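You operate a simulated robot arm through the tools that you are given. There is no shell and no other tool.

The job below is to be done with a simulated robot arm. You get a single attempt, and the scene is never put back.

JOB
Move the can to the coaster, spray its ring twice, wipe it off.
Fine: black coaster, yellow pad; the pad goes back. Set down upright: can. What is to be rubbed or washed off counts as gone when no trace of it is left.

Only the result counts: the job must be done as asked and must still hold three seconds after the hand-in. Knocking over, shifting, dropping, spilling or breaking anything else fails it.

ROBOT AND FRAMES
A 6-joint arm with a fingered hand, fixed in place. Base frame: the origin is on the floor under the middle of its stand, x ahead of it, y to its left, z up. Units: mm, degrees, N and s.
With the tool pointing down near the work surface it reaches from about 340 to 820 mm from the base axis. Its first joint turns from -166.0 to 166.0 degrees. Payload 4 kg.
The TCP is the grasp point between the finger pads, 26 mm short of the fingertips. In the tool frame z runs along the fingers and y along their closing line. The gripper opens to 132 mm; its body begins 73 mm behind the TCP. The gripper is a hand of 5 fingers: y runs from the thumb to the fingers, the wrist lies at [0, 0, -239] in the tool frame, and closing takes about 1.5 s.
Orientation is that of the tool frame in the base frame, as a unit quaternion [x, y, z, w]. With the fingers straight down and closing along the base's y, the tool's x points along the base's -x, its y along +y and its z along -z.

CONTROLS
- The arm moves only by the tool apply_moves. Its argument "targets" is one flat list of numbers, 6 for each row, row after row: the shift along the tool's x, y, z in mm, then the turn, a rotation vector about the tool's x, y, z in degrees. In form: [tx, ty, tz, wx, wy, wz, tx, ty, tz, wx, wy, wz, ...]. A call has 1 to 20 rows; each row shifts and turns the commanded pose from where the row before left it, along the tool's axes as they then stand. "gripper" is the closure, from 0 (fully open) to 1 (shut), set as the call begins (left out, the last holds). Rows are played at 5 a second. More than 50 mm and 8.6 degrees between two rows, or a gripper value outside its range, and nothing of the call is played. Where a pose cannot be reached the arm comes as near as it can. A force on the tool above 40 N (or 10 N above the force at the start of the call, whichever is more), or a blocked arm, ends the call early, and 0.2 s more pass. Each finger travels about 45 mm/s and halts on what it meets, pressing with about 23 N; the grip force reading is that of the motor and also rises with nothing between the fingers. The clock runs only during rows and for 0.2 s after the last one: add rows that do not move to give the fingers time. It gives the time, the measured TCP pose, the force on the tool (base axes), the opening and the grip force at its end, in the units of the frame above (readings bear some noise), with the torque about the TCP (base axes, N m) and any sound that the robot's microphone picked up, and new pictures: "pictures" is both (left out), scene, wrist or none.
- Cameras (640 x 400 px; columns grow to the right, rows downward): "scene" is fixed at [50.9, -498.5, 1332.3]; the picture's right is [0.58, -0.81, 0.00], its down [-0.23, -0.16, -0.96] and it looks along [0.78, 0.56, -0.28] (base axes); focal length 330 px, centre (320, 200). "wrist" rides on the gripper at [84, 2, -97] in the tool frame; the picture's right is [-0.02, 1.00, 0.00], its down [-0.75, -0.02, -0.66] and it looks along [-0.66, -0.01, 0.75] (tool axes); focal length 270 px, centre (320, 200). There is no depth. A picture from a camera that has moved, and an enlarged one, comes with that camera's place and axes in the base frame and with its lens.
- set_fingers(finger1, finger2, finger3, finger4, thumb_bend): sets how far each is bent, from 0 (flat) to 100 (curled in); at 30 the hand is open as for a grip, at 70 the pads meet at the TCP. One left out holds its place. A second passes; each finger stops where it meets its share of the squeeze, and holds until it gets a number again. A gripper value or a shape takes the hand back. It gives what a move gives, with no picture; readings hold the bend of each and the force on the fingers (four entries, about 0 where the hand has none), thumb and palm.
- set_grasp(shape): the hand has 5 fingers and takes this shape, open, in about a second: jaw (thumb against the fingers, like two jaws); tri (thumb and two fingers); tip (a fingertip pinch); poke (one finger out to press); point (the index stretched); flat (the hand flat); cup (the hand cupped); fist (a fist). The gripper value then closes the fingers along that shape, each until it touches; the sizes above hold for jaw. It gives what a move gives, with no picture.
- close_up(camera, box): a new picture of the part [left, top, right, bottom] of that camera's present view, enlarged. No time passes.
- finish_job(): hands the job in; it is judged then, once.

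Nothing tells you positions but the pictures and the camera data. Unless the task says otherwise, let go and move clear before handing in.

The tools are called after "Emit:" as name(argument=value, ...) on one line, values as JSON. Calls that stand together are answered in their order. apply_moves: Moves the arm, as the interface text tells. Its arguments: {"type":"object","properties":{"targets":{"type":"array"},"gripper":{"type":"number"},"pictures":{"type":"string","enum":["both","scene","wrist","none"]}},"required":["targets"]} The other tools are called the same way: set_grasp (shape) gives the hand a shape; set_fingers (finger1, finger2, finger3, finger4, thumb_bend) moves the fingers one by one; close_up (camera, box) takes an enlarged picture of a part of a camera's view; finish_job () hands the job in.

At the start:

```text
t: 0.0
eef_pos: [492.9, -188.2, 1202.7]
ee_rot: [0.0, 1.0, -0.001, 0.0]
force: [-0.9, 0.0, -0.1]
ft_torque: [0.0, 0.01, 0.04]
width: 131.6
grip_force: 0.0
shape: jaw
bend: [30.0, 30.0, 30.0, 30.0, 30.0]
finger forces: [0.0, 0.0, 0.1, 0.0, 0.1, 0.0]
```

scene: 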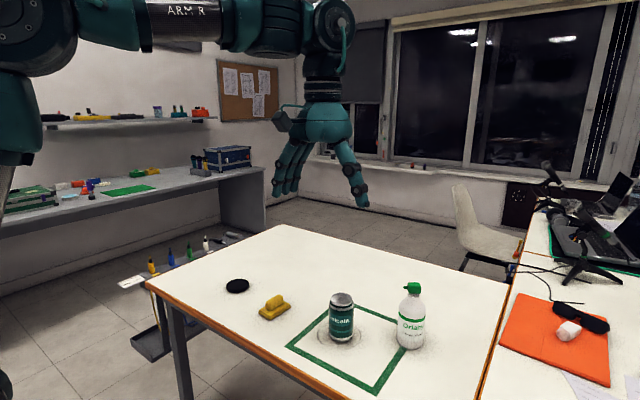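
wrist: 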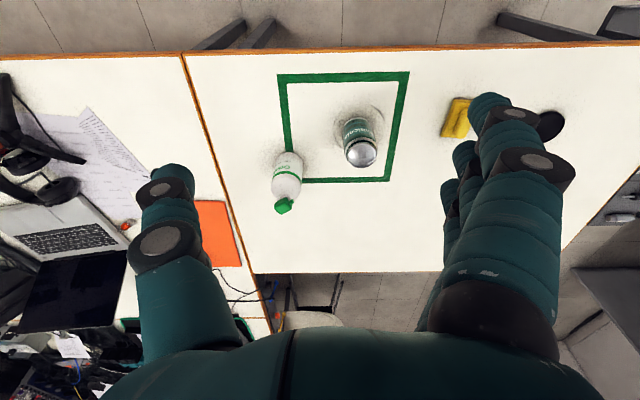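

I see a table with a black coaster, a yellow pad, a can standing on a ring stain inside a green square, and a spray bottle with a green top. First I take enlarged pictures to find positions.

Emit:
close_up(camera="scene", box=[200, 250, 460, 400])

Emit:
close_up(camera="wrist", box=[240, 50, 600, 275])

Emit:
close_up(camera="scene", box=[370, 270, 450, 360])

```text
2.46 times, centred on (330, 325) of scene
camera zoom: at [50.9, -498.5, 1332.3], right [0.58, -0.81, 0.0], down [-0.23, -0.16, -0.96], along [0.78, 0.56, -0.28], focal length 811 px, centre (295, -108)
```

zoom: 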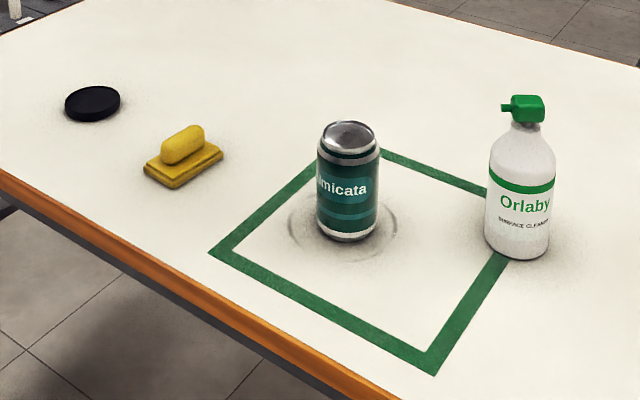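

```text
1.78 times, centred on (420, 162) of wrist
camera zoom: at [408.5, -187.3, 1301.0], right [0.02, 1.0, 0.0], down [0.75, -0.02, 0.66], along [0.66, -0.01, -0.75], focal length 480 px, centre (142, 267)
```

zoom: 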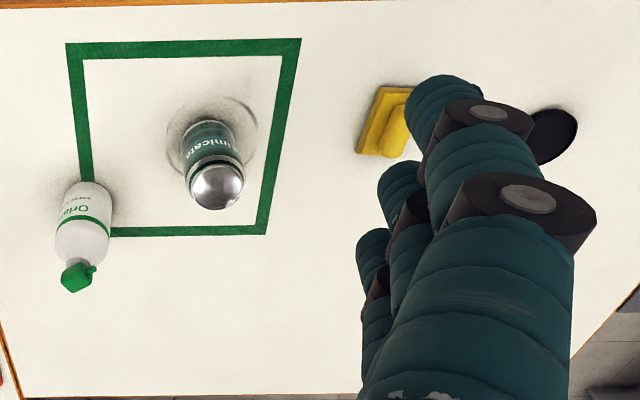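

```text
4.44 times, centred on (410, 315) of scene
camera zoom: at [50.9, -498.5, 1332.3], right [0.58, -0.81, 0.0], down [-0.23, -0.16, -0.96], along [0.78, 0.56, -0.28], focal length 1464 px, centre (-80, -311)
```

zoom: 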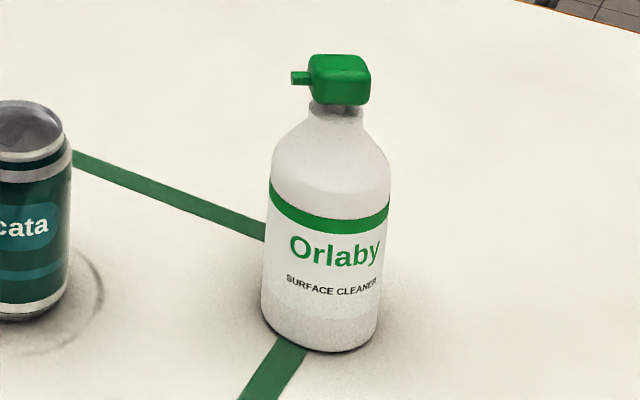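

The table top comes out near z ≈ 734. I put the can at about (683, -113), the bottle at (768, -271), the pad at (657, 102) and the coaster at (691, 304). I'll move closer to inspect the bottle head and nozzle.

Emit:
apply_moves(targets=[-32, -21, 27, 0, 0, 0, -32, -21, 27, 0, 0, 0, -32, -21, 27, 0, 0, 0, -32, -20, 27, 0, 0, 0, 0, 0, 0, 0, 0, 0], pictures="both")

Emit:
close_up(camera="wrist", box=[220, 100, 420, 300])

```text
t: 1.2
eef_pos: [621.0, -270.7, 1094.2]
ee_rot: [0.0, 1.0, 0.0, 0.0]
force: [0.4, -0.6, -0.2]
ft_torque: [-0.01, -0.03, 0.01]
width: 131.9
grip_force: 0.1
shape: jaw
bend: [30.0, 30.0, 30.0, 30.0, 30.0]
finger forces: [0.0, 0.0, 0.0, 0.0, 0.0, 0.0]
camera wrist: at [536.7, -270.9, 1192.5], right [0.02, 1.0, 0.0], down [0.75, -0.02, 0.66], along [0.66, -0.01, -0.75], focal length 270 px, centre (320, 200)
```

scene: 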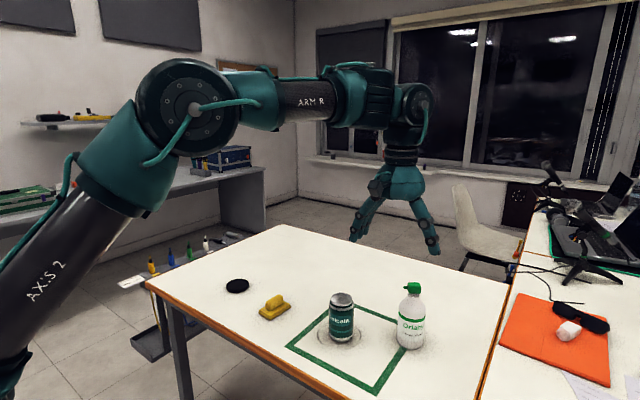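
wrist: 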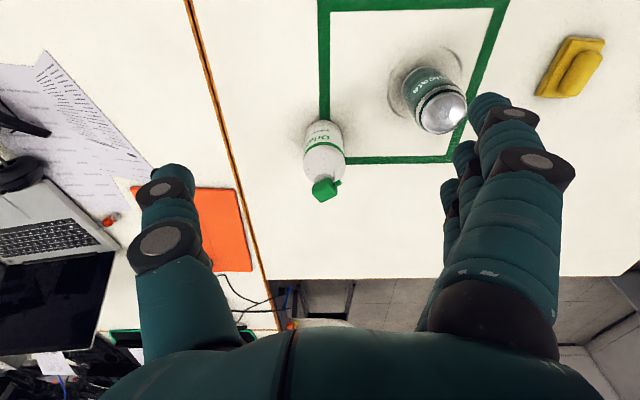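

```text
2.00 times, centred on (320, 200) of wrist
camera zoom: at [536.7, -270.9, 1192.5], right [0.02, 1.0, 0.0], down [0.75, -0.02, 0.66], along [0.66, -0.01, -0.75], focal length 541 px, centre (320, 200)
```

zoom: 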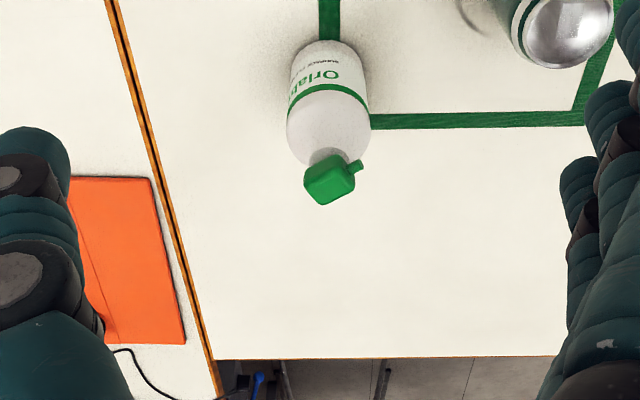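

The bottle has a pump-type green head, and its nozzle points roughly toward the ring. Next I hover over the can to check its alignment and get a better look at the ring.

Emit:
apply_moves(targets=[-14.8, 33.2, 26.8, 0, 0, 0, -14.8, 33.2, 26.8, 0, 0, 0, -14.8, 33.2, 26.8, 0, 0, 0, -14.8, 33.2, 26.8, 0, 0, 0, -14.8, 33.2, 26.8, 0, 0, 0, 0, 0, 0, 0, 0, 0], pictures="both")

Emit:
close_up(camera="wrist", box=[160, 0, 480, 200])

Emit:
close_up(camera="scene", box=[290, 220, 450, 380])

```text
t: 2.6
eef_pos: [696.3, -101.9, 962.5]
ee_rot: [-0.001, 1.0, 0.0, 0.0]
force: [-0.3, 0.2, 1.0]
ft_torque: [0.01, 0.01, 0.02]
width: 131.8
grip_force: 0.1
shape: jaw
bend: [30.0, 30.0, 30.0, 30.0, 30.0]
finger forces: [0.0, 0.0, 0.1, 0.1, 0.0, 0.0]
camera wrist: at [611.2, -101.0, 1060.9], right [0.02, 1.0, 0.0], down [0.75, -0.02, 0.66], along [0.66, -0.01, -0.75], focal length 270 px, centre (320, 200)
```

scene: 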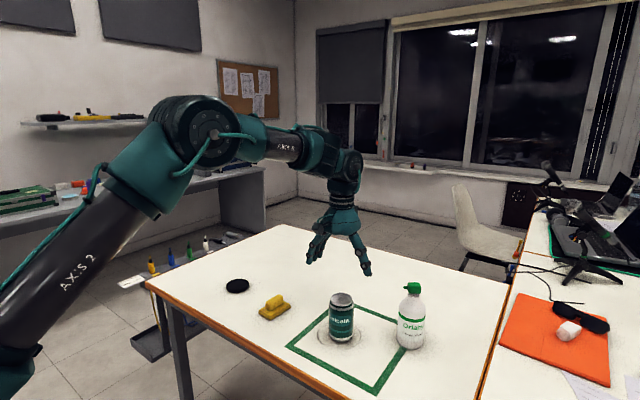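
wrist: 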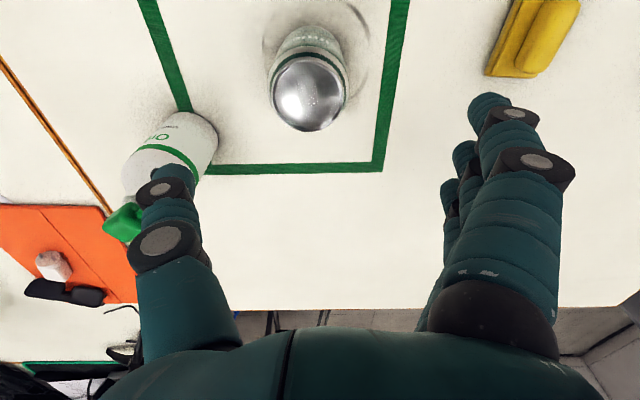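

```text
2.00 times, centred on (320, 100) of wrist
camera zoom: at [611.2, -101.0, 1060.9], right [0.02, 1.0, 0.0], down [0.75, -0.02, 0.66], along [0.66, -0.01, -0.75], focal length 541 px, centre (320, 400)
```

zoom: 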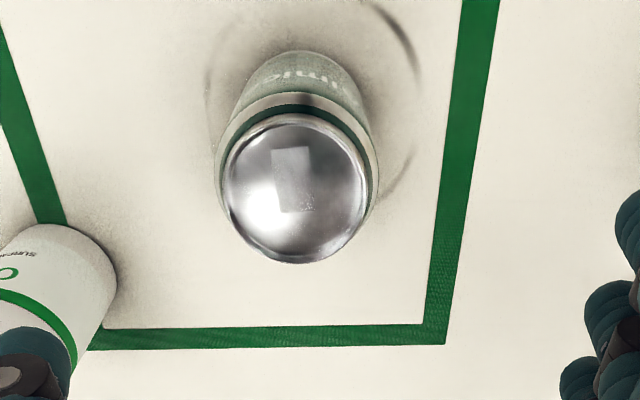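

```text
2.50 times, centred on (370, 300) of scene
camera zoom: at [50.9, -498.5, 1332.3], right [0.58, -0.81, 0.0], down [-0.23, -0.16, -0.96], along [0.78, 0.56, -0.28], focal length 824 px, centre (195, -50)
```

zoom: 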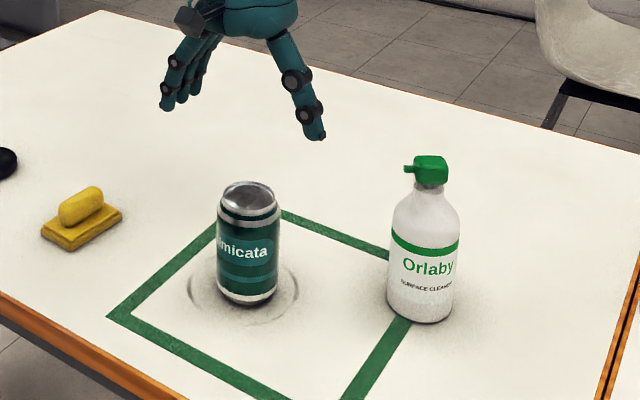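

The can sits near (688, -110) with its top at about z 848, inside a ring about 115 mm across centred near (689, -105). I line up above it and look again before descending.

Emit:
apply_moves(targets=[6, -9, 37, 0, 0, 0, 0, 0, 37, 0, 0, 0, 0, 0, 0, 0, 0, 0], pictures="both")

```text
t: 3.4
eef_pos: [689.8, -112.9, 888.2]
ee_rot: [0.0, 1.0, 0.0, 0.0]
force: [0.2, -0.3, -0.2]
ft_torque: [-0.01, 0.01, 0.01]
width: 131.9
grip_force: 0.2
shape: jaw
bend: [30.0, 30.0, 30.0, 30.0, 30.0]
finger forces: [0.0, 0.0, 0.2, 0.0, 0.0, 0.0]
camera wrist: at [604.0, -111.9, 985.7], right [0.02, 1.0, 0.0], down [0.75, -0.02, 0.66], along [0.66, -0.01, -0.75], focal length 270 px, centre (320, 200)
```

scene: 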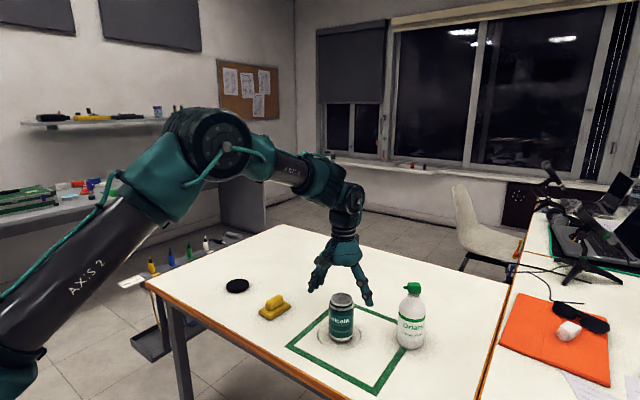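
wrist: 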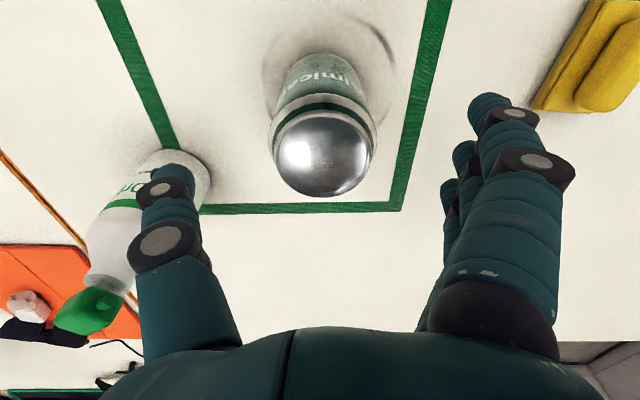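

The can is centred under the hand. I descend to mid-height and close on it.

Emit:
apply_moves(targets=[0, 0, 31, 0, 0, 0, 0, 0, 31, 0, 0, 0, 0, 0, 30, 0, 0, 0, 0, 0, 0, 0, 0, 0], pictures="both")

```text
t: 4.4
eef_pos: [690.3, -114.5, 795.7]
ee_rot: [0.0, 1.0, 0.001, 0.0]
force: [-0.5, -0.9, 0.2]
ft_torque: [0.03, 0.02, -0.04]
width: 131.9
grip_force: 0.0
shape: jaw
bend: [30.0, 30.0, 30.0, 30.0, 30.0]
finger forces: [0.0, 0.0, 0.1, 0.1, 0.1, 0.0]
camera wrist: at [605.3, -112.1, 893.0], right [0.02, 1.0, 0.0], down [0.75, -0.02, 0.66], along [0.66, -0.01, -0.75], focal length 270 px, centre (320, 200)
```

scene: 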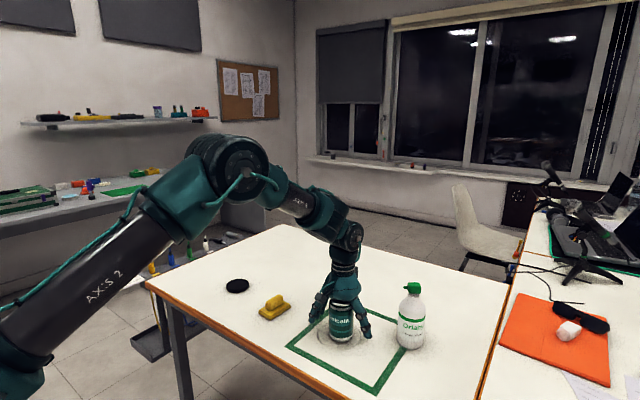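
wrist: 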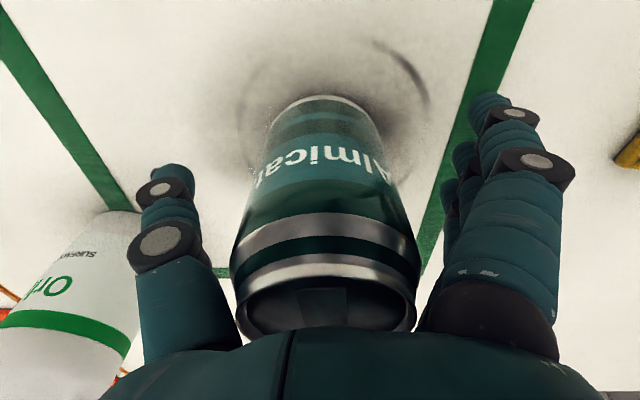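

The can stands between thumb and fingers. Closing the hand on it now.

Emit:
apply_moves(targets=[0, 0, 0, 0, 0, 0, 0, 0, 0, 0, 0, 0, 0, 0, 0, 0, 0, 0, 0, 0, 0, 0, 0, 0, 0, 0, 0, 0, 0, 0, 0, 0, 0, 0, 0, 0, 0, 0, 0, 0, 0, 0, 0, 0, 0, 0, 0, 0], gripper=0.7, pictures="both")

```text
t: 6.2
eef_pos: [690.6, -113.5, 794.6]
ee_rot: [-0.001, 1.0, 0.0, 0.0]
force: [0.4, 0.0, 0.8]
ft_torque: [0.03, 0.02, -0.03]
width: 48.7
grip_force: 23.1
shape: jaw
bend: [73.0, 73.0, 73.0, 72.0, 70.0]
finger forces: [5.0, 5.2, 5.0, 5.2, 20.7, 0.1]
camera wrist: at [605.3, -112.1, 893.3], right [0.02, 1.0, 0.0], down [0.75, -0.02, 0.66], along [0.66, -0.01, -0.75], focal length 270 px, centre (320, 200)
```

scene: 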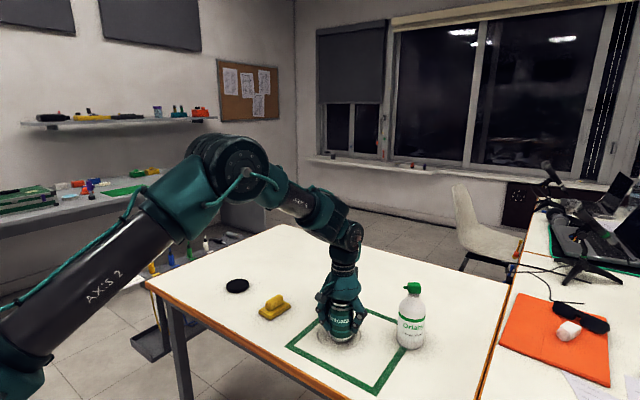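
wrist: 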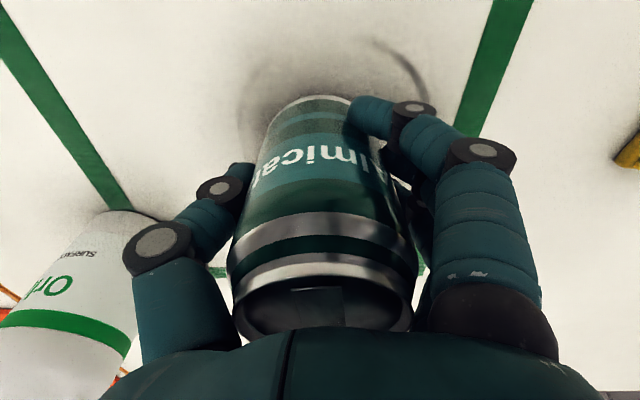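

The grip reads well on all fingers. I lift the can straight up and check that it comes along.

Emit:
apply_moves(targets=[0, 0, -15, 0, 0, 0, 0, 0, -30, 0, 0, 0, 0, 0, -30, 0, 0, 0, 0, 0, -30, 0, 0, 0, 0, 0, -30, 0, 0, 0, 0, 0, -30, 0, 0, 0, 0, 0, 0, 0, 0, 0], pictures="both")

Emit:
close_up(camera="scene", box=[270, 240, 450, 390])

```text
t: 7.8
eef_pos: [687.4, -115.0, 959.3]
ee_rot: [0.0, 1.0, 0.001, 0.0]
force: [-0.1, 0.4, -2.4]
ft_torque: [0.02, -0.01, 0.01]
width: 48.8
grip_force: 23.6
shape: jaw
bend: [73.0, 73.0, 73.0, 72.0, 70.0]
finger forces: [5.3, 5.4, 5.0, 5.5, 20.7, 0.0]
camera wrist: at [601.8, -113.9, 1056.9], right [0.02, 1.0, 0.0], down [0.75, -0.02, 0.66], along [0.66, -0.01, -0.75], focal length 270 px, centre (320, 200)
```

scene: 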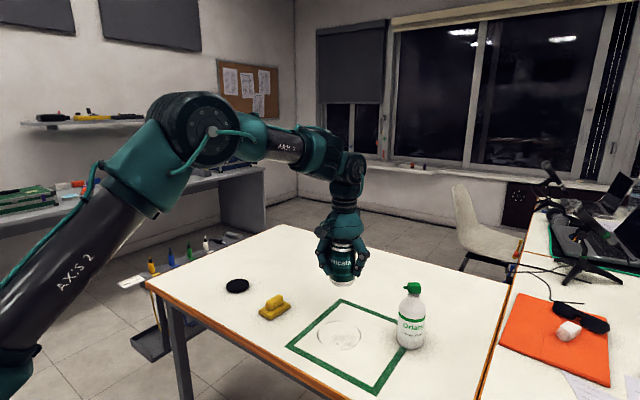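
wrist: 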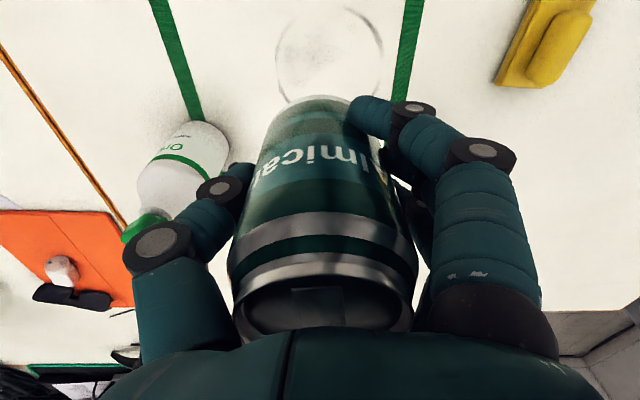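

```text
2.67 times, centred on (360, 315) of scene
camera zoom: at [50.9, -498.5, 1332.3], right [0.58, -0.81, 0.0], down [-0.23, -0.16, -0.96], along [0.78, 0.56, -0.28], focal length 879 px, centre (213, -107)
```

zoom: 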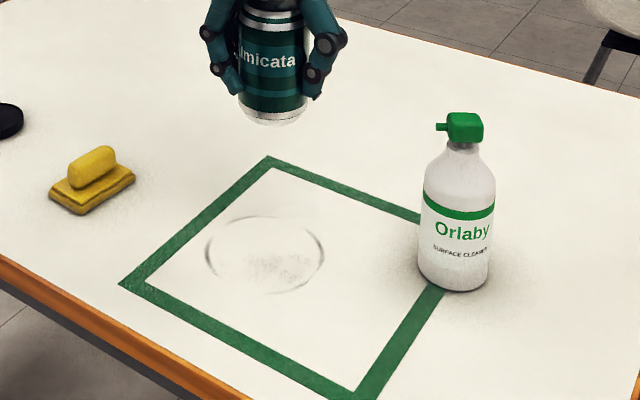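

The can came up cleanly (about 2.4 N) and the ring is now clear to see. I carry the can toward the coaster, stopping short to locate the coaster with the wrist camera.

Emit:
apply_moves(targets=[-2.5, 25, 0, 0, 0, 0, -2.5, 35, 0, 0, 0, 0, -2.5, 35, 0, 0, 0, 0, -2.5, 35, 0, 0, 0, 0, -2.5, 35, 0, 0, 0, 0, -2.5, 35, 0, 0, 0, 0, -2.5, 35, 0, 0, 0, 0, -2.5, 35, 0, 0, 0, 0, -2.5, 35, 0, 0, 0, 0, -2.5, 35, 0, 0, 0, 0, 0, 0, 0, 0, 0, 0], pictures="both")

Emit:
close_up(camera="wrist", box=[240, 0, 480, 150])

Emit:
close_up(camera="scene", box=[200, 260, 320, 335])

```text
t: 10.2
eef_pos: [714.3, 228.1, 962.4]
ee_rot: [0.0, 1.0, 0.0, 0.0]
force: [-0.2, 0.8, -1.8]
ft_torque: [0.0, 0.0, 0.04]
width: 48.6
grip_force: 23.1
shape: jaw
bend: [73.0, 73.0, 73.0, 72.0, 70.0]
finger forces: [5.4, 5.5, 5.1, 5.7, 20.8, 0.0]
camera wrist: at [628.9, 229.4, 1059.5], right [0.02, 1.0, 0.0], down [0.75, -0.02, 0.66], along [0.66, -0.01, -0.75], focal length 270 px, centre (320, 200)
```

scene: 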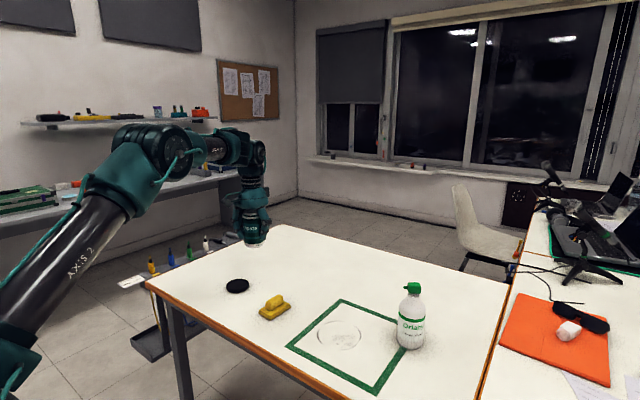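
wrist: 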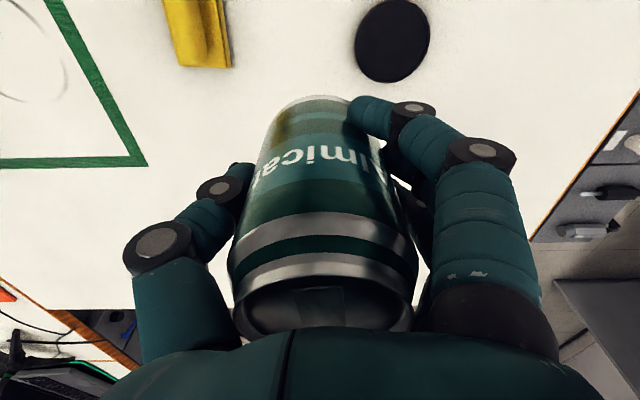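

```text
2.67 times, centred on (360, 75) of wrist
camera zoom: at [628.9, 229.4, 1059.5], right [0.02, 1.0, 0.0], down [0.75, -0.02, 0.66], along [0.66, -0.01, -0.75], focal length 721 px, centre (213, 533)
```

zoom: 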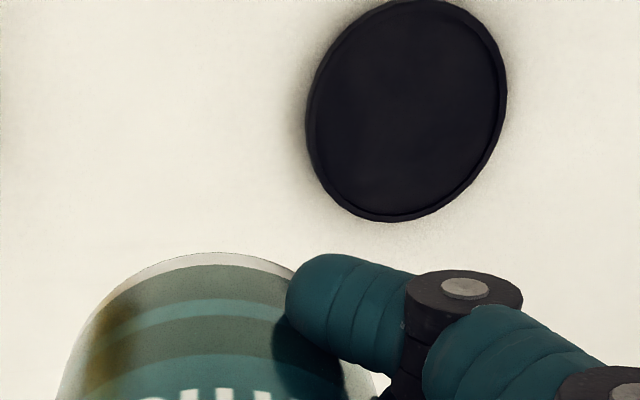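

```text
5.33 times, centred on (260, 298) of scene
camera zoom: at [50.9, -498.5, 1332.3], right [0.58, -0.81, 0.0], down [-0.23, -0.16, -0.96], along [0.78, 0.56, -0.28], focal length 1757 px, centre (640, -320)
```

zoom: 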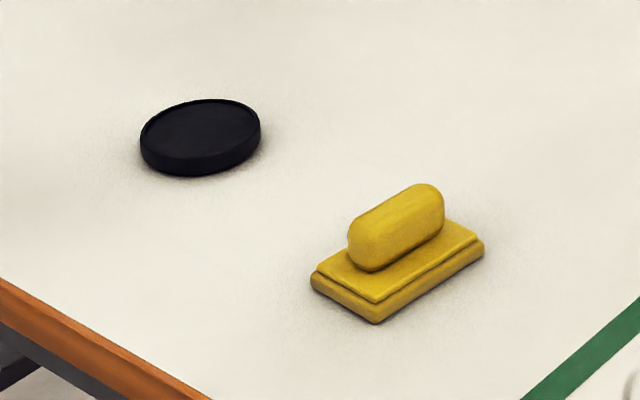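

The coaster is at about (695, 304), 76 mm across, with a shallow rim; the can is well centred in the hand. I move above it and descend partway.

Emit:
apply_moves(targets=[6.4, 25.3, 0, 0, 0, 0, 6.4, 25.3, 0, 0, 0, 0, 6.4, 25.3, 0, 0, 0, 0, 0, 0, 30, 0, 0, 0, 0, 0, 30, 0, 0, 0, 0, 0, 30, 0, 0, 0, 0, 0, 25, 0, 0, 0, 0, 0, 0, 0, 0, 0, 0, 0, 0, 0, 0, 0], pictures="both")

Emit:
close_up(camera="wrist", box=[200, 0, 440, 150])

Emit:
close_up(camera="scene", box=[190, 230, 310, 305])

```text
t: 12.2
eef_pos: [695.6, 301.9, 845.1]
ee_rot: [0.0, 1.0, 0.001, 0.001]
force: [0.6, -0.3, -2.3]
ft_torque: [-0.01, -0.01, -0.01]
width: 48.7
grip_force: 23.4
shape: jaw
bend: [73.0, 73.0, 73.0, 72.0, 70.0]
finger forces: [5.6, 5.3, 5.2, 5.8, 20.7, 0.1]
camera wrist: at [610.3, 302.9, 943.2], right [0.02, 1.0, 0.0], down [0.75, -0.02, 0.66], along [0.66, -0.01, -0.75], focal length 270 px, centre (320, 200)
```

scene: 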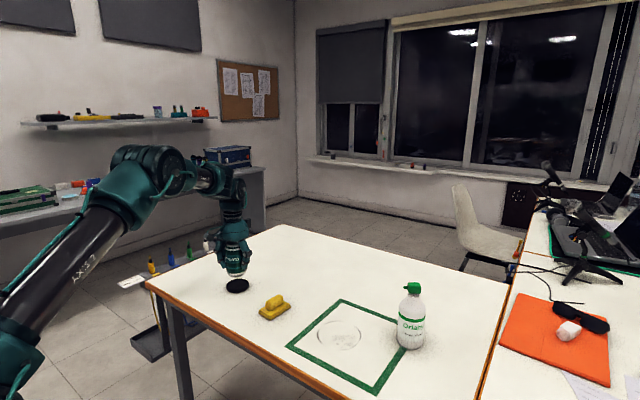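
wrist: 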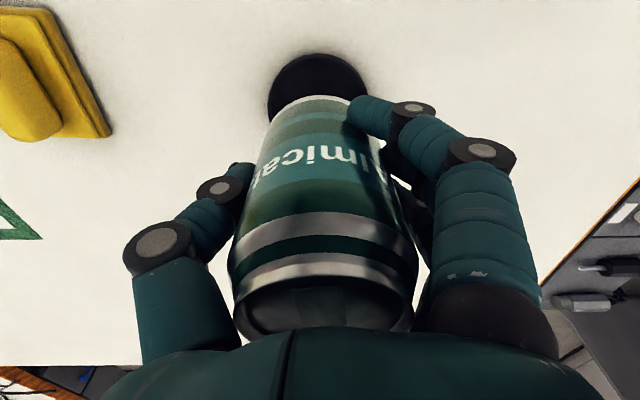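

```text
2.67 times, centred on (320, 75) of wrist
camera zoom: at [610.3, 302.9, 943.2], right [0.02, 1.0, 0.0], down [0.75, -0.02, 0.66], along [0.66, -0.01, -0.75], focal length 721 px, centre (320, 533)
```

zoom: 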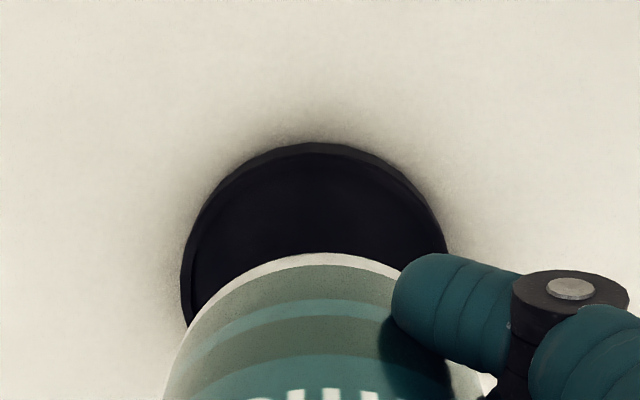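

```text
5.33 times, centred on (250, 268) of scene
camera zoom: at [50.9, -498.5, 1332.3], right [0.58, -0.81, 0.0], down [-0.23, -0.16, -0.96], along [0.78, 0.56, -0.28], focal length 1757 px, centre (693, -160)
```

zoom: 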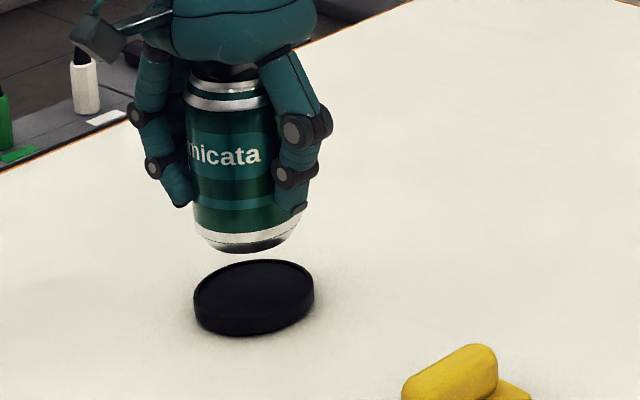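

The can is within about 1–2 mm of the coaster's axis. I correct slightly, then lower it until it nearly touches.

Emit:
apply_moves(targets=[1.2, -1.0, 10, 0, 0, 0, 0, 0, 10, 0, 0, 0, 0, 0, 10, 0, 0, 0, 0, 0, 3, 0, 0, 0, 0, 0, 0, 0, 0, 0], pictures="scene")

Emit:
close_up(camera="scene", box=[200, 240, 280, 300])

```text
t: 13.4
eef_pos: [693.8, 302.2, 811.6]
ee_rot: [0.001, 1.0, 0.0, 0.0]
force: [-0.2, 0.1, -2.2]
ft_torque: [-0.02, 0.0, 0.03]
width: 48.2
grip_force: 22.5
shape: jaw
bend: [73.0, 73.0, 73.0, 72.0, 70.0]
finger forces: [5.6, 5.4, 5.1, 5.7, 20.7, 0.0]
```

scene: 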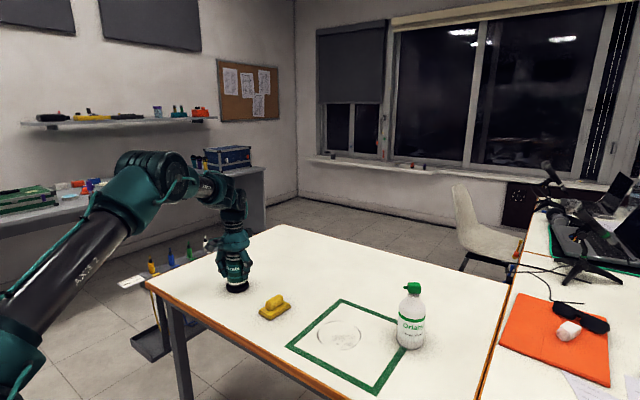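

```text
6.67 times, centred on (240, 270) of scene
camera zoom: at [50.9, -498.5, 1332.3], right [0.58, -0.81, 0.0], down [-0.23, -0.16, -0.96], along [0.78, 0.56, -0.28], focal length 2196 px, centre (853, -267)
```

zoom: 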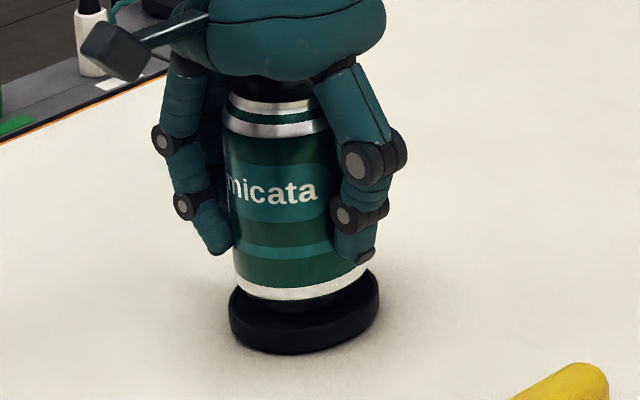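

The can is just above the coaster. I lower it in small steps, watching the force.

Emit:
apply_moves(targets=[0, 0, 2, 0, 0, 0, 0, 0, 2, 0, 0, 0, 0, 0, 0, 0, 0, 0], pictures="none")

```text
t: 14.2
eef_pos: [695.6, 301.2, 806.6]
ee_rot: [0.0, 1.0, 0.0, 0.001]
force: [0.8, 0.2, -0.4]
ft_torque: [0.04, 0.02, 0.0]
width: 48.5
grip_force: 22.9
shape: jaw
bend: [73.0, 73.0, 73.0, 72.0, 70.0]
finger forces: [5.7, 5.6, 5.2, 5.8, 20.7, 0.0]
```

Emit:
apply_moves(targets=[0, 0, 1, 0, 0, 0, 0, 0, 0, 0, 0, 0], pictures="none")

```text
t: 14.8
eef_pos: [695.4, 301.1, 807.6]
ee_rot: [0.0, 1.0, 0.001, 0.001]
force: [-0.5, -1.0, 6.1]
ft_torque: [0.02, 0.02, -0.02]
width: 48.4
grip_force: 23.0
shape: jaw
bend: [73.0, 73.0, 73.0, 72.0, 70.0]
finger forces: [5.9, 5.8, 5.4, 5.9, 22.3, 0.1]
```

Contact: the force went to about +6 N, so the can rests on the coaster. I open the hand and check.

Emit:
apply_moves(targets=[0, 0, 0, 0, 0, 0, 0, 0, 0, 0, 0, 0, 0, 0, 0, 0, 0, 0, 0, 0, 0, 0, 0, 0, 0, 0, 0, 0, 0, 0, 0, 0, 0, 0, 0, 0, 0, 0, 0, 0, 0, 0], gripper=0.0, pictures="both")

Emit:
close_up(camera="scene", box=[200, 240, 280, 300])

```text
t: 16.4
eef_pos: [694.6, 299.9, 807.2]
ee_rot: [0.0, 1.0, -0.001, -0.001]
force: [-1.3, 0.4, -0.2]
ft_torque: [0.03, 0.01, -0.01]
width: 131.8
grip_force: 0.0
shape: jaw
bend: [30.0, 30.0, 30.0, 30.0, 30.0]
finger forces: [0.0, 0.0, 0.0, 0.0, 0.1, 0.1]
camera wrist: at [609.3, 301.6, 904.6], right [0.02, 1.0, 0.0], down [0.75, -0.02, 0.66], along [0.66, -0.01, -0.75], focal length 270 px, centre (320, 200)
```

scene: 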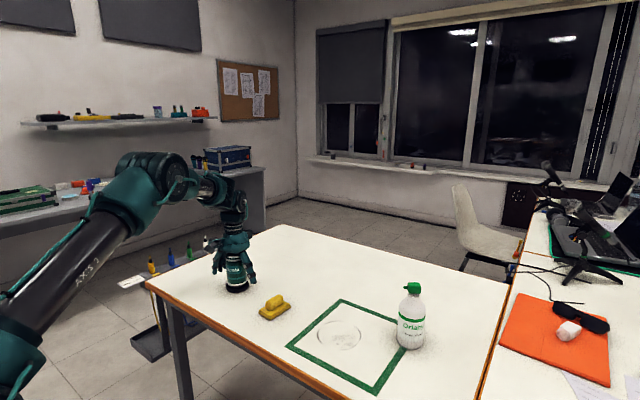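
wrist: 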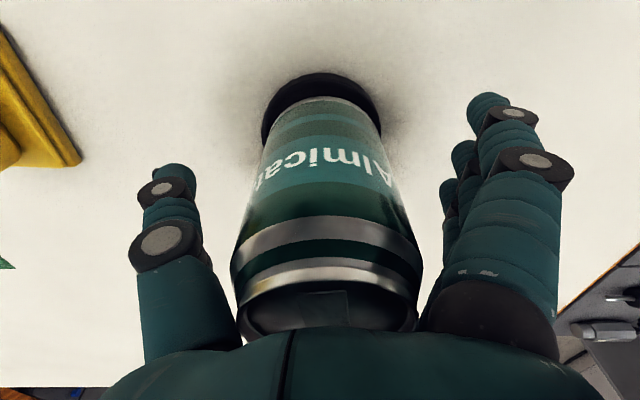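

```text
6.67 times, centred on (240, 270) of scene
camera zoom: at [50.9, -498.5, 1332.3], right [0.58, -0.81, 0.0], down [-0.23, -0.16, -0.96], along [0.78, 0.56, -0.28], focal length 2196 px, centre (853, -267)
```

zoom: 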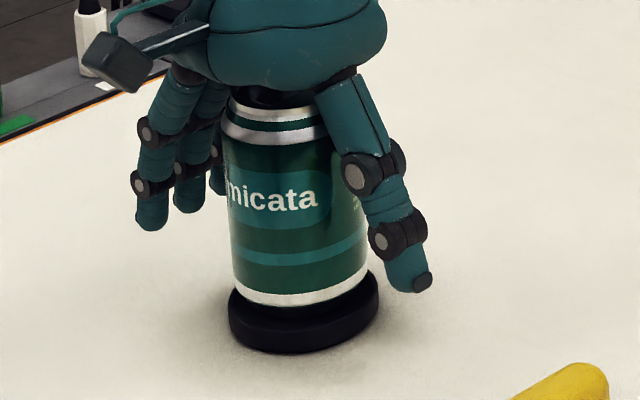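

The can stands upright and centred on the coaster, and the hand is clear of it. I lift straight up and travel to a view of the bottle head.

Emit:
apply_moves(targets=[0, 0, -20, 0, 0, 0, 0, 0, -40, 0, 0, 0, 0, 0, -40, 0, 0, 0, 0, 0, -45, 0, 0, 0, 0, 0, -45, 0, 0, 0, -4, -45, 0, 0, 0, 0, -4, -45, 0, 0, 0, 0, -4, -45, 0, 0, 0, 0, -4, -45, 0, 0, 0, 0, -4, -45, 0, 0, 0, 0, -4, -45, 0, 0, 0, 0, -4, -45, 0, 0, 0, 0, -4, -45, 0, 0, 0, 0, -4, -45, 0, 0, 0, 0, -4, -45, 0, 0, 0, 0, -4, -45, 0, 0, 0, 0, 0, -30, 0, 0, 0, 0, 0, 0, 0, 0, 0, 0], pictures="both")

Emit:
close_up(camera="wrist", box=[220, 80, 340, 180])

Emit:
close_up(camera="wrist", box=[200, 0, 460, 160])

```text
t: 20.2
eef_pos: [739.0, -223.4, 995.9]
ee_rot: [0.0, 1.0, 0.001, 0.0]
force: [0.6, 1.0, 0.4]
ft_torque: [0.01, 0.02, -0.01]
width: 131.6
grip_force: 0.0
shape: jaw
bend: [30.0, 30.0, 30.0, 30.0, 30.0]
finger forces: [0.1, 0.0, 0.0, 0.1, 0.0, 0.0]
camera wrist: at [653.5, -223.6, 1094.7], right [0.02, 1.0, 0.0], down [0.75, -0.02, 0.66], along [0.66, -0.01, -0.75], focal length 270 px, centre (320, 200)
```

scene: 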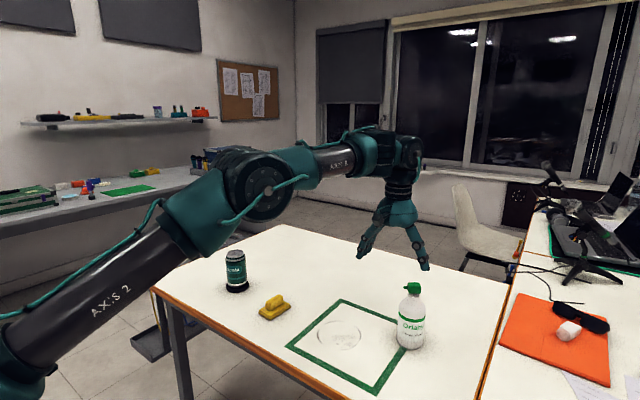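
wrist: 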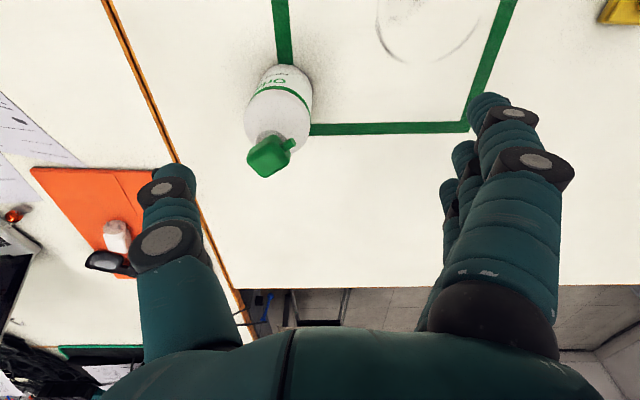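

```text
4.00 times, centred on (280, 130) of wrist
camera zoom: at [653.5, -223.6, 1094.7], right [0.02, 1.0, 0.0], down [0.75, -0.02, 0.66], along [0.66, -0.01, -0.75], focal length 1081 px, centre (480, 480)
```

zoom: 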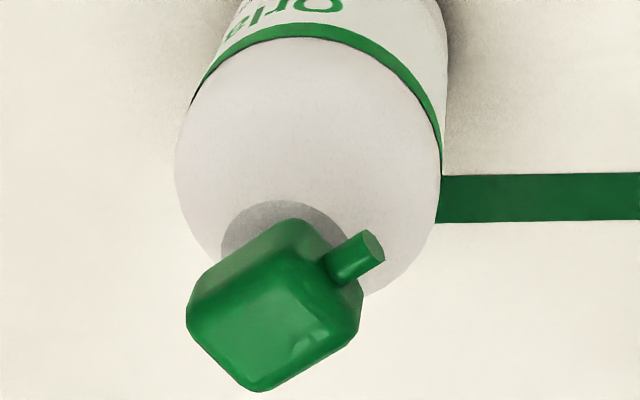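

```text
2.46 times, centred on (330, 80) of wrist
camera zoom: at [653.5, -223.6, 1094.7], right [0.02, 1.0, 0.0], down [0.75, -0.02, 0.66], along [0.66, -0.01, -0.75], focal length 665 px, centre (295, 495)
```

zoom: 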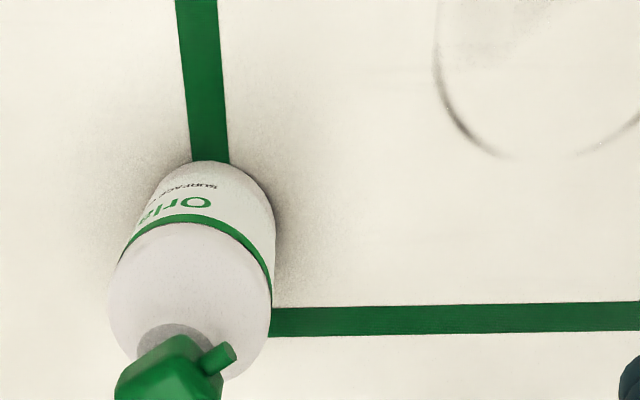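

The bottle head centre comes out near (766, -266, 915), with the nozzle aimed about 30° off +y toward -x, close to the ring's direction. I rise a little, then put the hand in the poke shape to find the pressing fingertip.

Emit:
apply_moves(targets=[15, 20, -40, 0, 0, 0, 15, 20, -40, 0, 0, 0, 0, 0, 0, 0, 0, 0], pictures="none")

```text
t: 21.0
eef_pos: [710.3, -185.0, 1076.9]
ee_rot: [0.0, 1.0, 0.0, 0.0]
force: [0.5, 0.4, -0.3]
ft_torque: [0.0, -0.02, 0.01]
width: 132.1
grip_force: 0.1
shape: jaw
bend: [30.0, 30.0, 30.0, 30.0, 30.0]
finger forces: [0.0, 0.1, 0.1, 0.0, 0.0, 0.0]
```

Emit:
set_grasp(shape="poke")

Emit:
close_up(camera="wrist", box=[0, 0, 640, 400])

Emit:
close_up(camera="scene", box=[300, 120, 480, 260])

```text
t: 21.9
eef_pos: [709.1, -185.4, 1076.1]
ee_rot: [0.0, 1.0, 0.0, 0.0]
force: [0.1, -0.1, 0.1]
ft_torque: [-0.01, -0.02, 0.01]
width: 0.1
grip_force: 0.1
shape: poke
bend: [100.0, 100.0, 100.0, 100.0, 47.0]
finger forces: [0.0, 0.1, 0.0, 0.0, 0.0, 0.2]
```

```text
1.00 times, centred on (320, 200) of wrist (not enlarged: the box is as wide or as high as the picture)
camera zoom: at [624.5, -184.1, 1174.6], right [0.02, 1.0, 0.0], down [0.75, -0.02, 0.66], along [0.66, -0.01, -0.75], focal length 270 px, centre (320, 200)
```

zoom: 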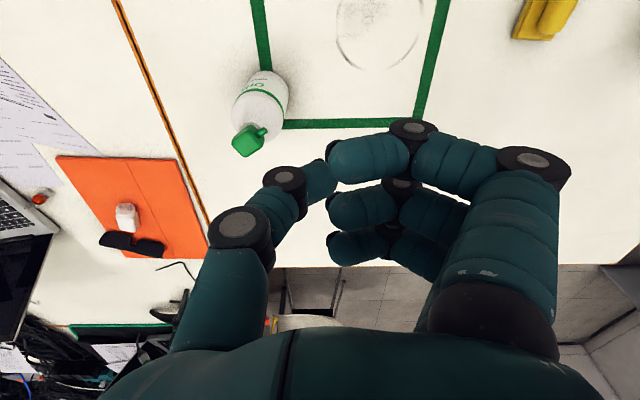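

```text
2.86 times, centred on (390, 190) of scene
camera zoom: at [50.9, -498.5, 1332.3], right [0.58, -0.81, 0.0], down [-0.23, -0.16, -0.96], along [0.78, 0.56, -0.28], focal length 941 px, centre (120, 229)
```

zoom: 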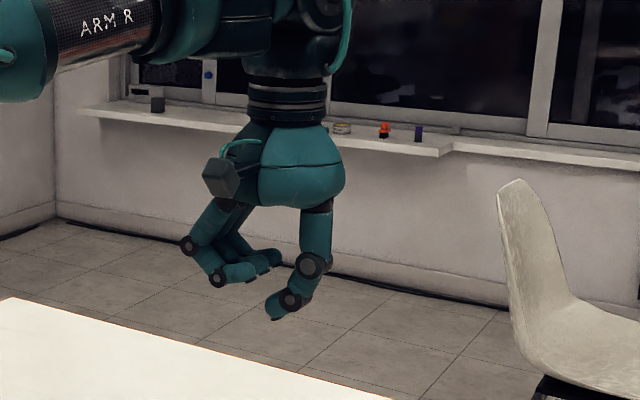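

The poke shape leaves only the thumb slightly out. I try the point shape to compare which digit presses best.

Emit:
set_grasp(shape="point")

Emit:
close_up(camera="wrist", box=[0, 0, 640, 400])

Emit:
close_up(camera="scene", box=[300, 120, 480, 260])

```text
t: 22.8
eef_pos: [709.7, -185.2, 1076.3]
ee_rot: [0.001, 1.0, 0.0, 0.0]
force: [0.5, 0.1, 1.2]
ft_torque: [0.0, 0.0, -0.03]
width: 126.4
grip_force: 0.1
shape: point
bend: [28.0, 100.0, 100.0, 100.0, 55.0]
finger forces: [0.0, 0.1, 0.1, 0.1, 0.0, 0.0]
```

```text
1.00 times, centred on (320, 200) of wrist (not enlarged: the box is as wide or as high as the picture)
camera zoom: at [624.5, -184.1, 1174.6], right [0.02, 1.0, 0.0], down [0.75, -0.02, 0.66], along [0.66, -0.01, -0.75], focal length 270 px, centre (320, 200)
```

zoom: 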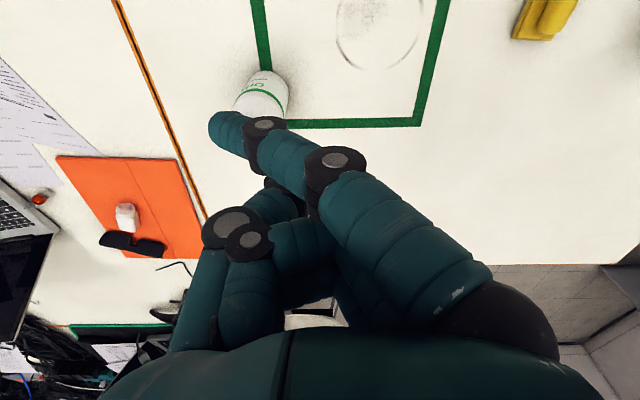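

```text
2.86 times, centred on (390, 190) of scene
camera zoom: at [50.9, -498.5, 1332.3], right [0.58, -0.81, 0.0], down [-0.23, -0.16, -0.96], along [0.78, 0.56, -0.28], focal length 941 px, centre (120, 229)
```

zoom: 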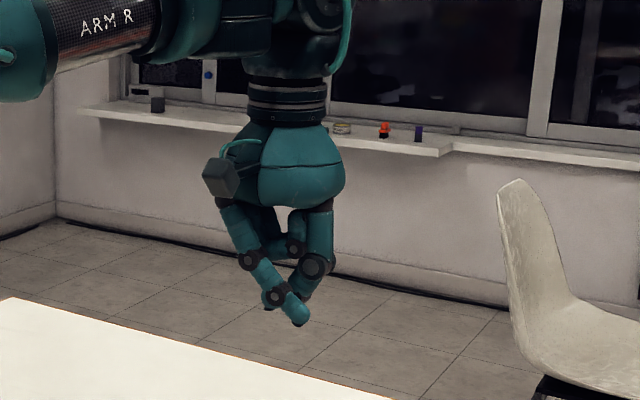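

Point shape puts the index tip well off the tool axis, whereas in poke the thumb tip seemed near the axis. I go back to poke, let it settle and look closely.

Emit:
set_grasp(shape="poke")

Emit:
apply_moves(targets=[0, 0, 0, 0, 0, 0, 0, 0, 0, 0, 0, 0, 0, 0, 0, 0, 0, 0], pictures="none")

Emit:
close_up(camera="wrist", box=[180, 80, 500, 300])

Emit:
close_up(camera="scene", box=[340, 170, 440, 240])

```text
t: 23.7
eef_pos: [709.3, -185.3, 1076.2]
ee_rot: [0.0, 1.0, -0.001, 0.0]
force: [0.4, 0.9, -0.2]
ft_torque: [0.0, 0.01, 0.01]
width: 0.3
grip_force: 0.1
shape: poke
bend: [100.0, 100.0, 100.0, 100.0, 47.0]
finger forces: [0.0, 0.1, 0.0, 0.1, 0.0, 0.0]
```

```text
t: 24.5
eef_pos: [710.9, -184.4, 1076.0]
ee_rot: [0.0, 1.0, 0.0, 0.0]
force: [-0.5, -0.7, -0.2]
ft_torque: [-0.03, 0.02, 0.0]
width: 0.0
grip_force: 0.0
shape: poke
bend: [100.0, 100.0, 100.0, 100.0, 47.0]
finger forces: [0.0, 0.1, 0.0, 0.0, 0.0, 0.0]
```

```text
1.82 times, centred on (340, 190) of wrist
camera zoom: at [624.5, -184.1, 1174.6], right [0.02, 1.0, 0.0], down [0.75, -0.02, 0.66], along [0.66, -0.01, -0.75], focal length 491 px, centre (284, 218)
```

zoom: 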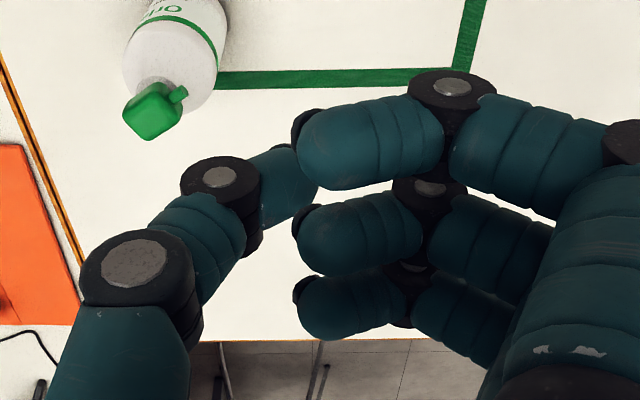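

```text
5.71 times, centred on (390, 205) of scene
camera zoom: at [50.9, -498.5, 1332.3], right [0.58, -0.81, 0.0], down [-0.23, -0.16, -0.96], along [0.78, 0.56, -0.28], focal length 1883 px, centre (-80, 171)
```

zoom: 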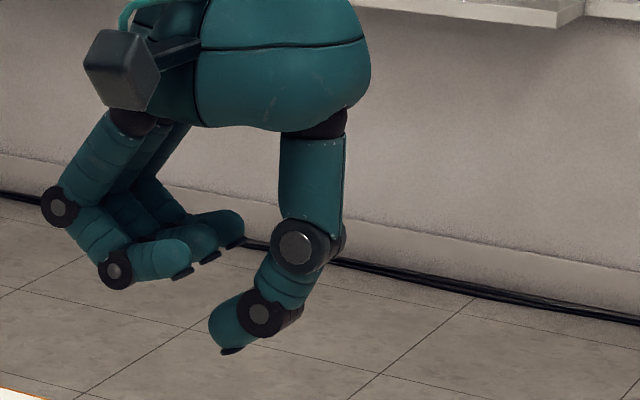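

The poke thumb tip appears close to the tool axis about 30 mm below the TCP, but the index hides it in the wrist view. I open the index and the others briefly to see the thumb tip exactly.

Emit:
set_fingers(finger1=20, finger2=20)

Emit:
close_up(camera="wrist", box=[220, 100, 420, 240])

Emit:
close_up(camera="scene", box=[340, 170, 440, 240])

```text
t: 25.5
eef_pos: [711.7, -184.5, 1076.2]
ee_rot: [0.0, 1.0, 0.0, -0.001]
force: [-1.1, -0.4, 0.1]
ft_torque: [0.03, 0.02, 0.01]
width: 76.5
grip_force: 0.0
shape: fingers
bend: [20.0, 20.0, 100.0, 100.0, 47.0]
finger forces: [0.0, 0.0, 0.0, 0.0, 0.0, 0.0]
```

```text
2.86 times, centred on (320, 170) of wrist
camera zoom: at [624.5, -184.1, 1174.6], right [0.02, 1.0, 0.0], down [0.75, -0.02, 0.66], along [0.66, -0.01, -0.75], focal length 772 px, centre (320, 286)
```

zoom: 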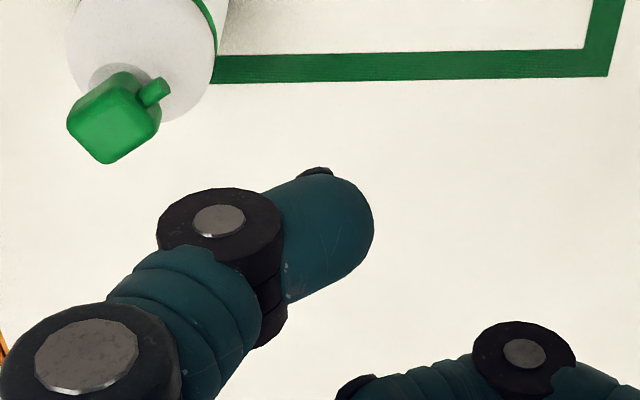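

```text
5.71 times, centred on (390, 205) of scene
camera zoom: at [50.9, -498.5, 1332.3], right [0.58, -0.81, 0.0], down [-0.23, -0.16, -0.96], along [0.78, 0.56, -0.28], focal length 1883 px, centre (-80, 171)
```

zoom: 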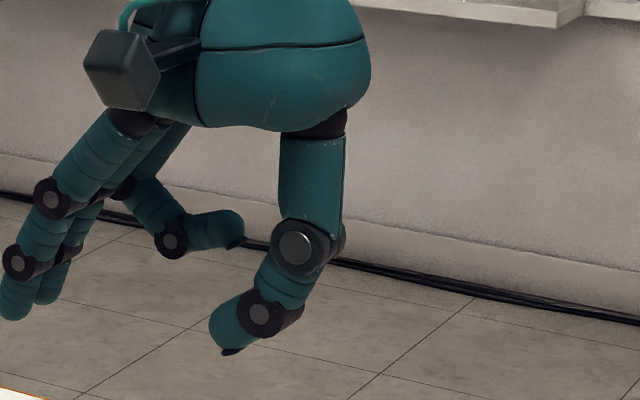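

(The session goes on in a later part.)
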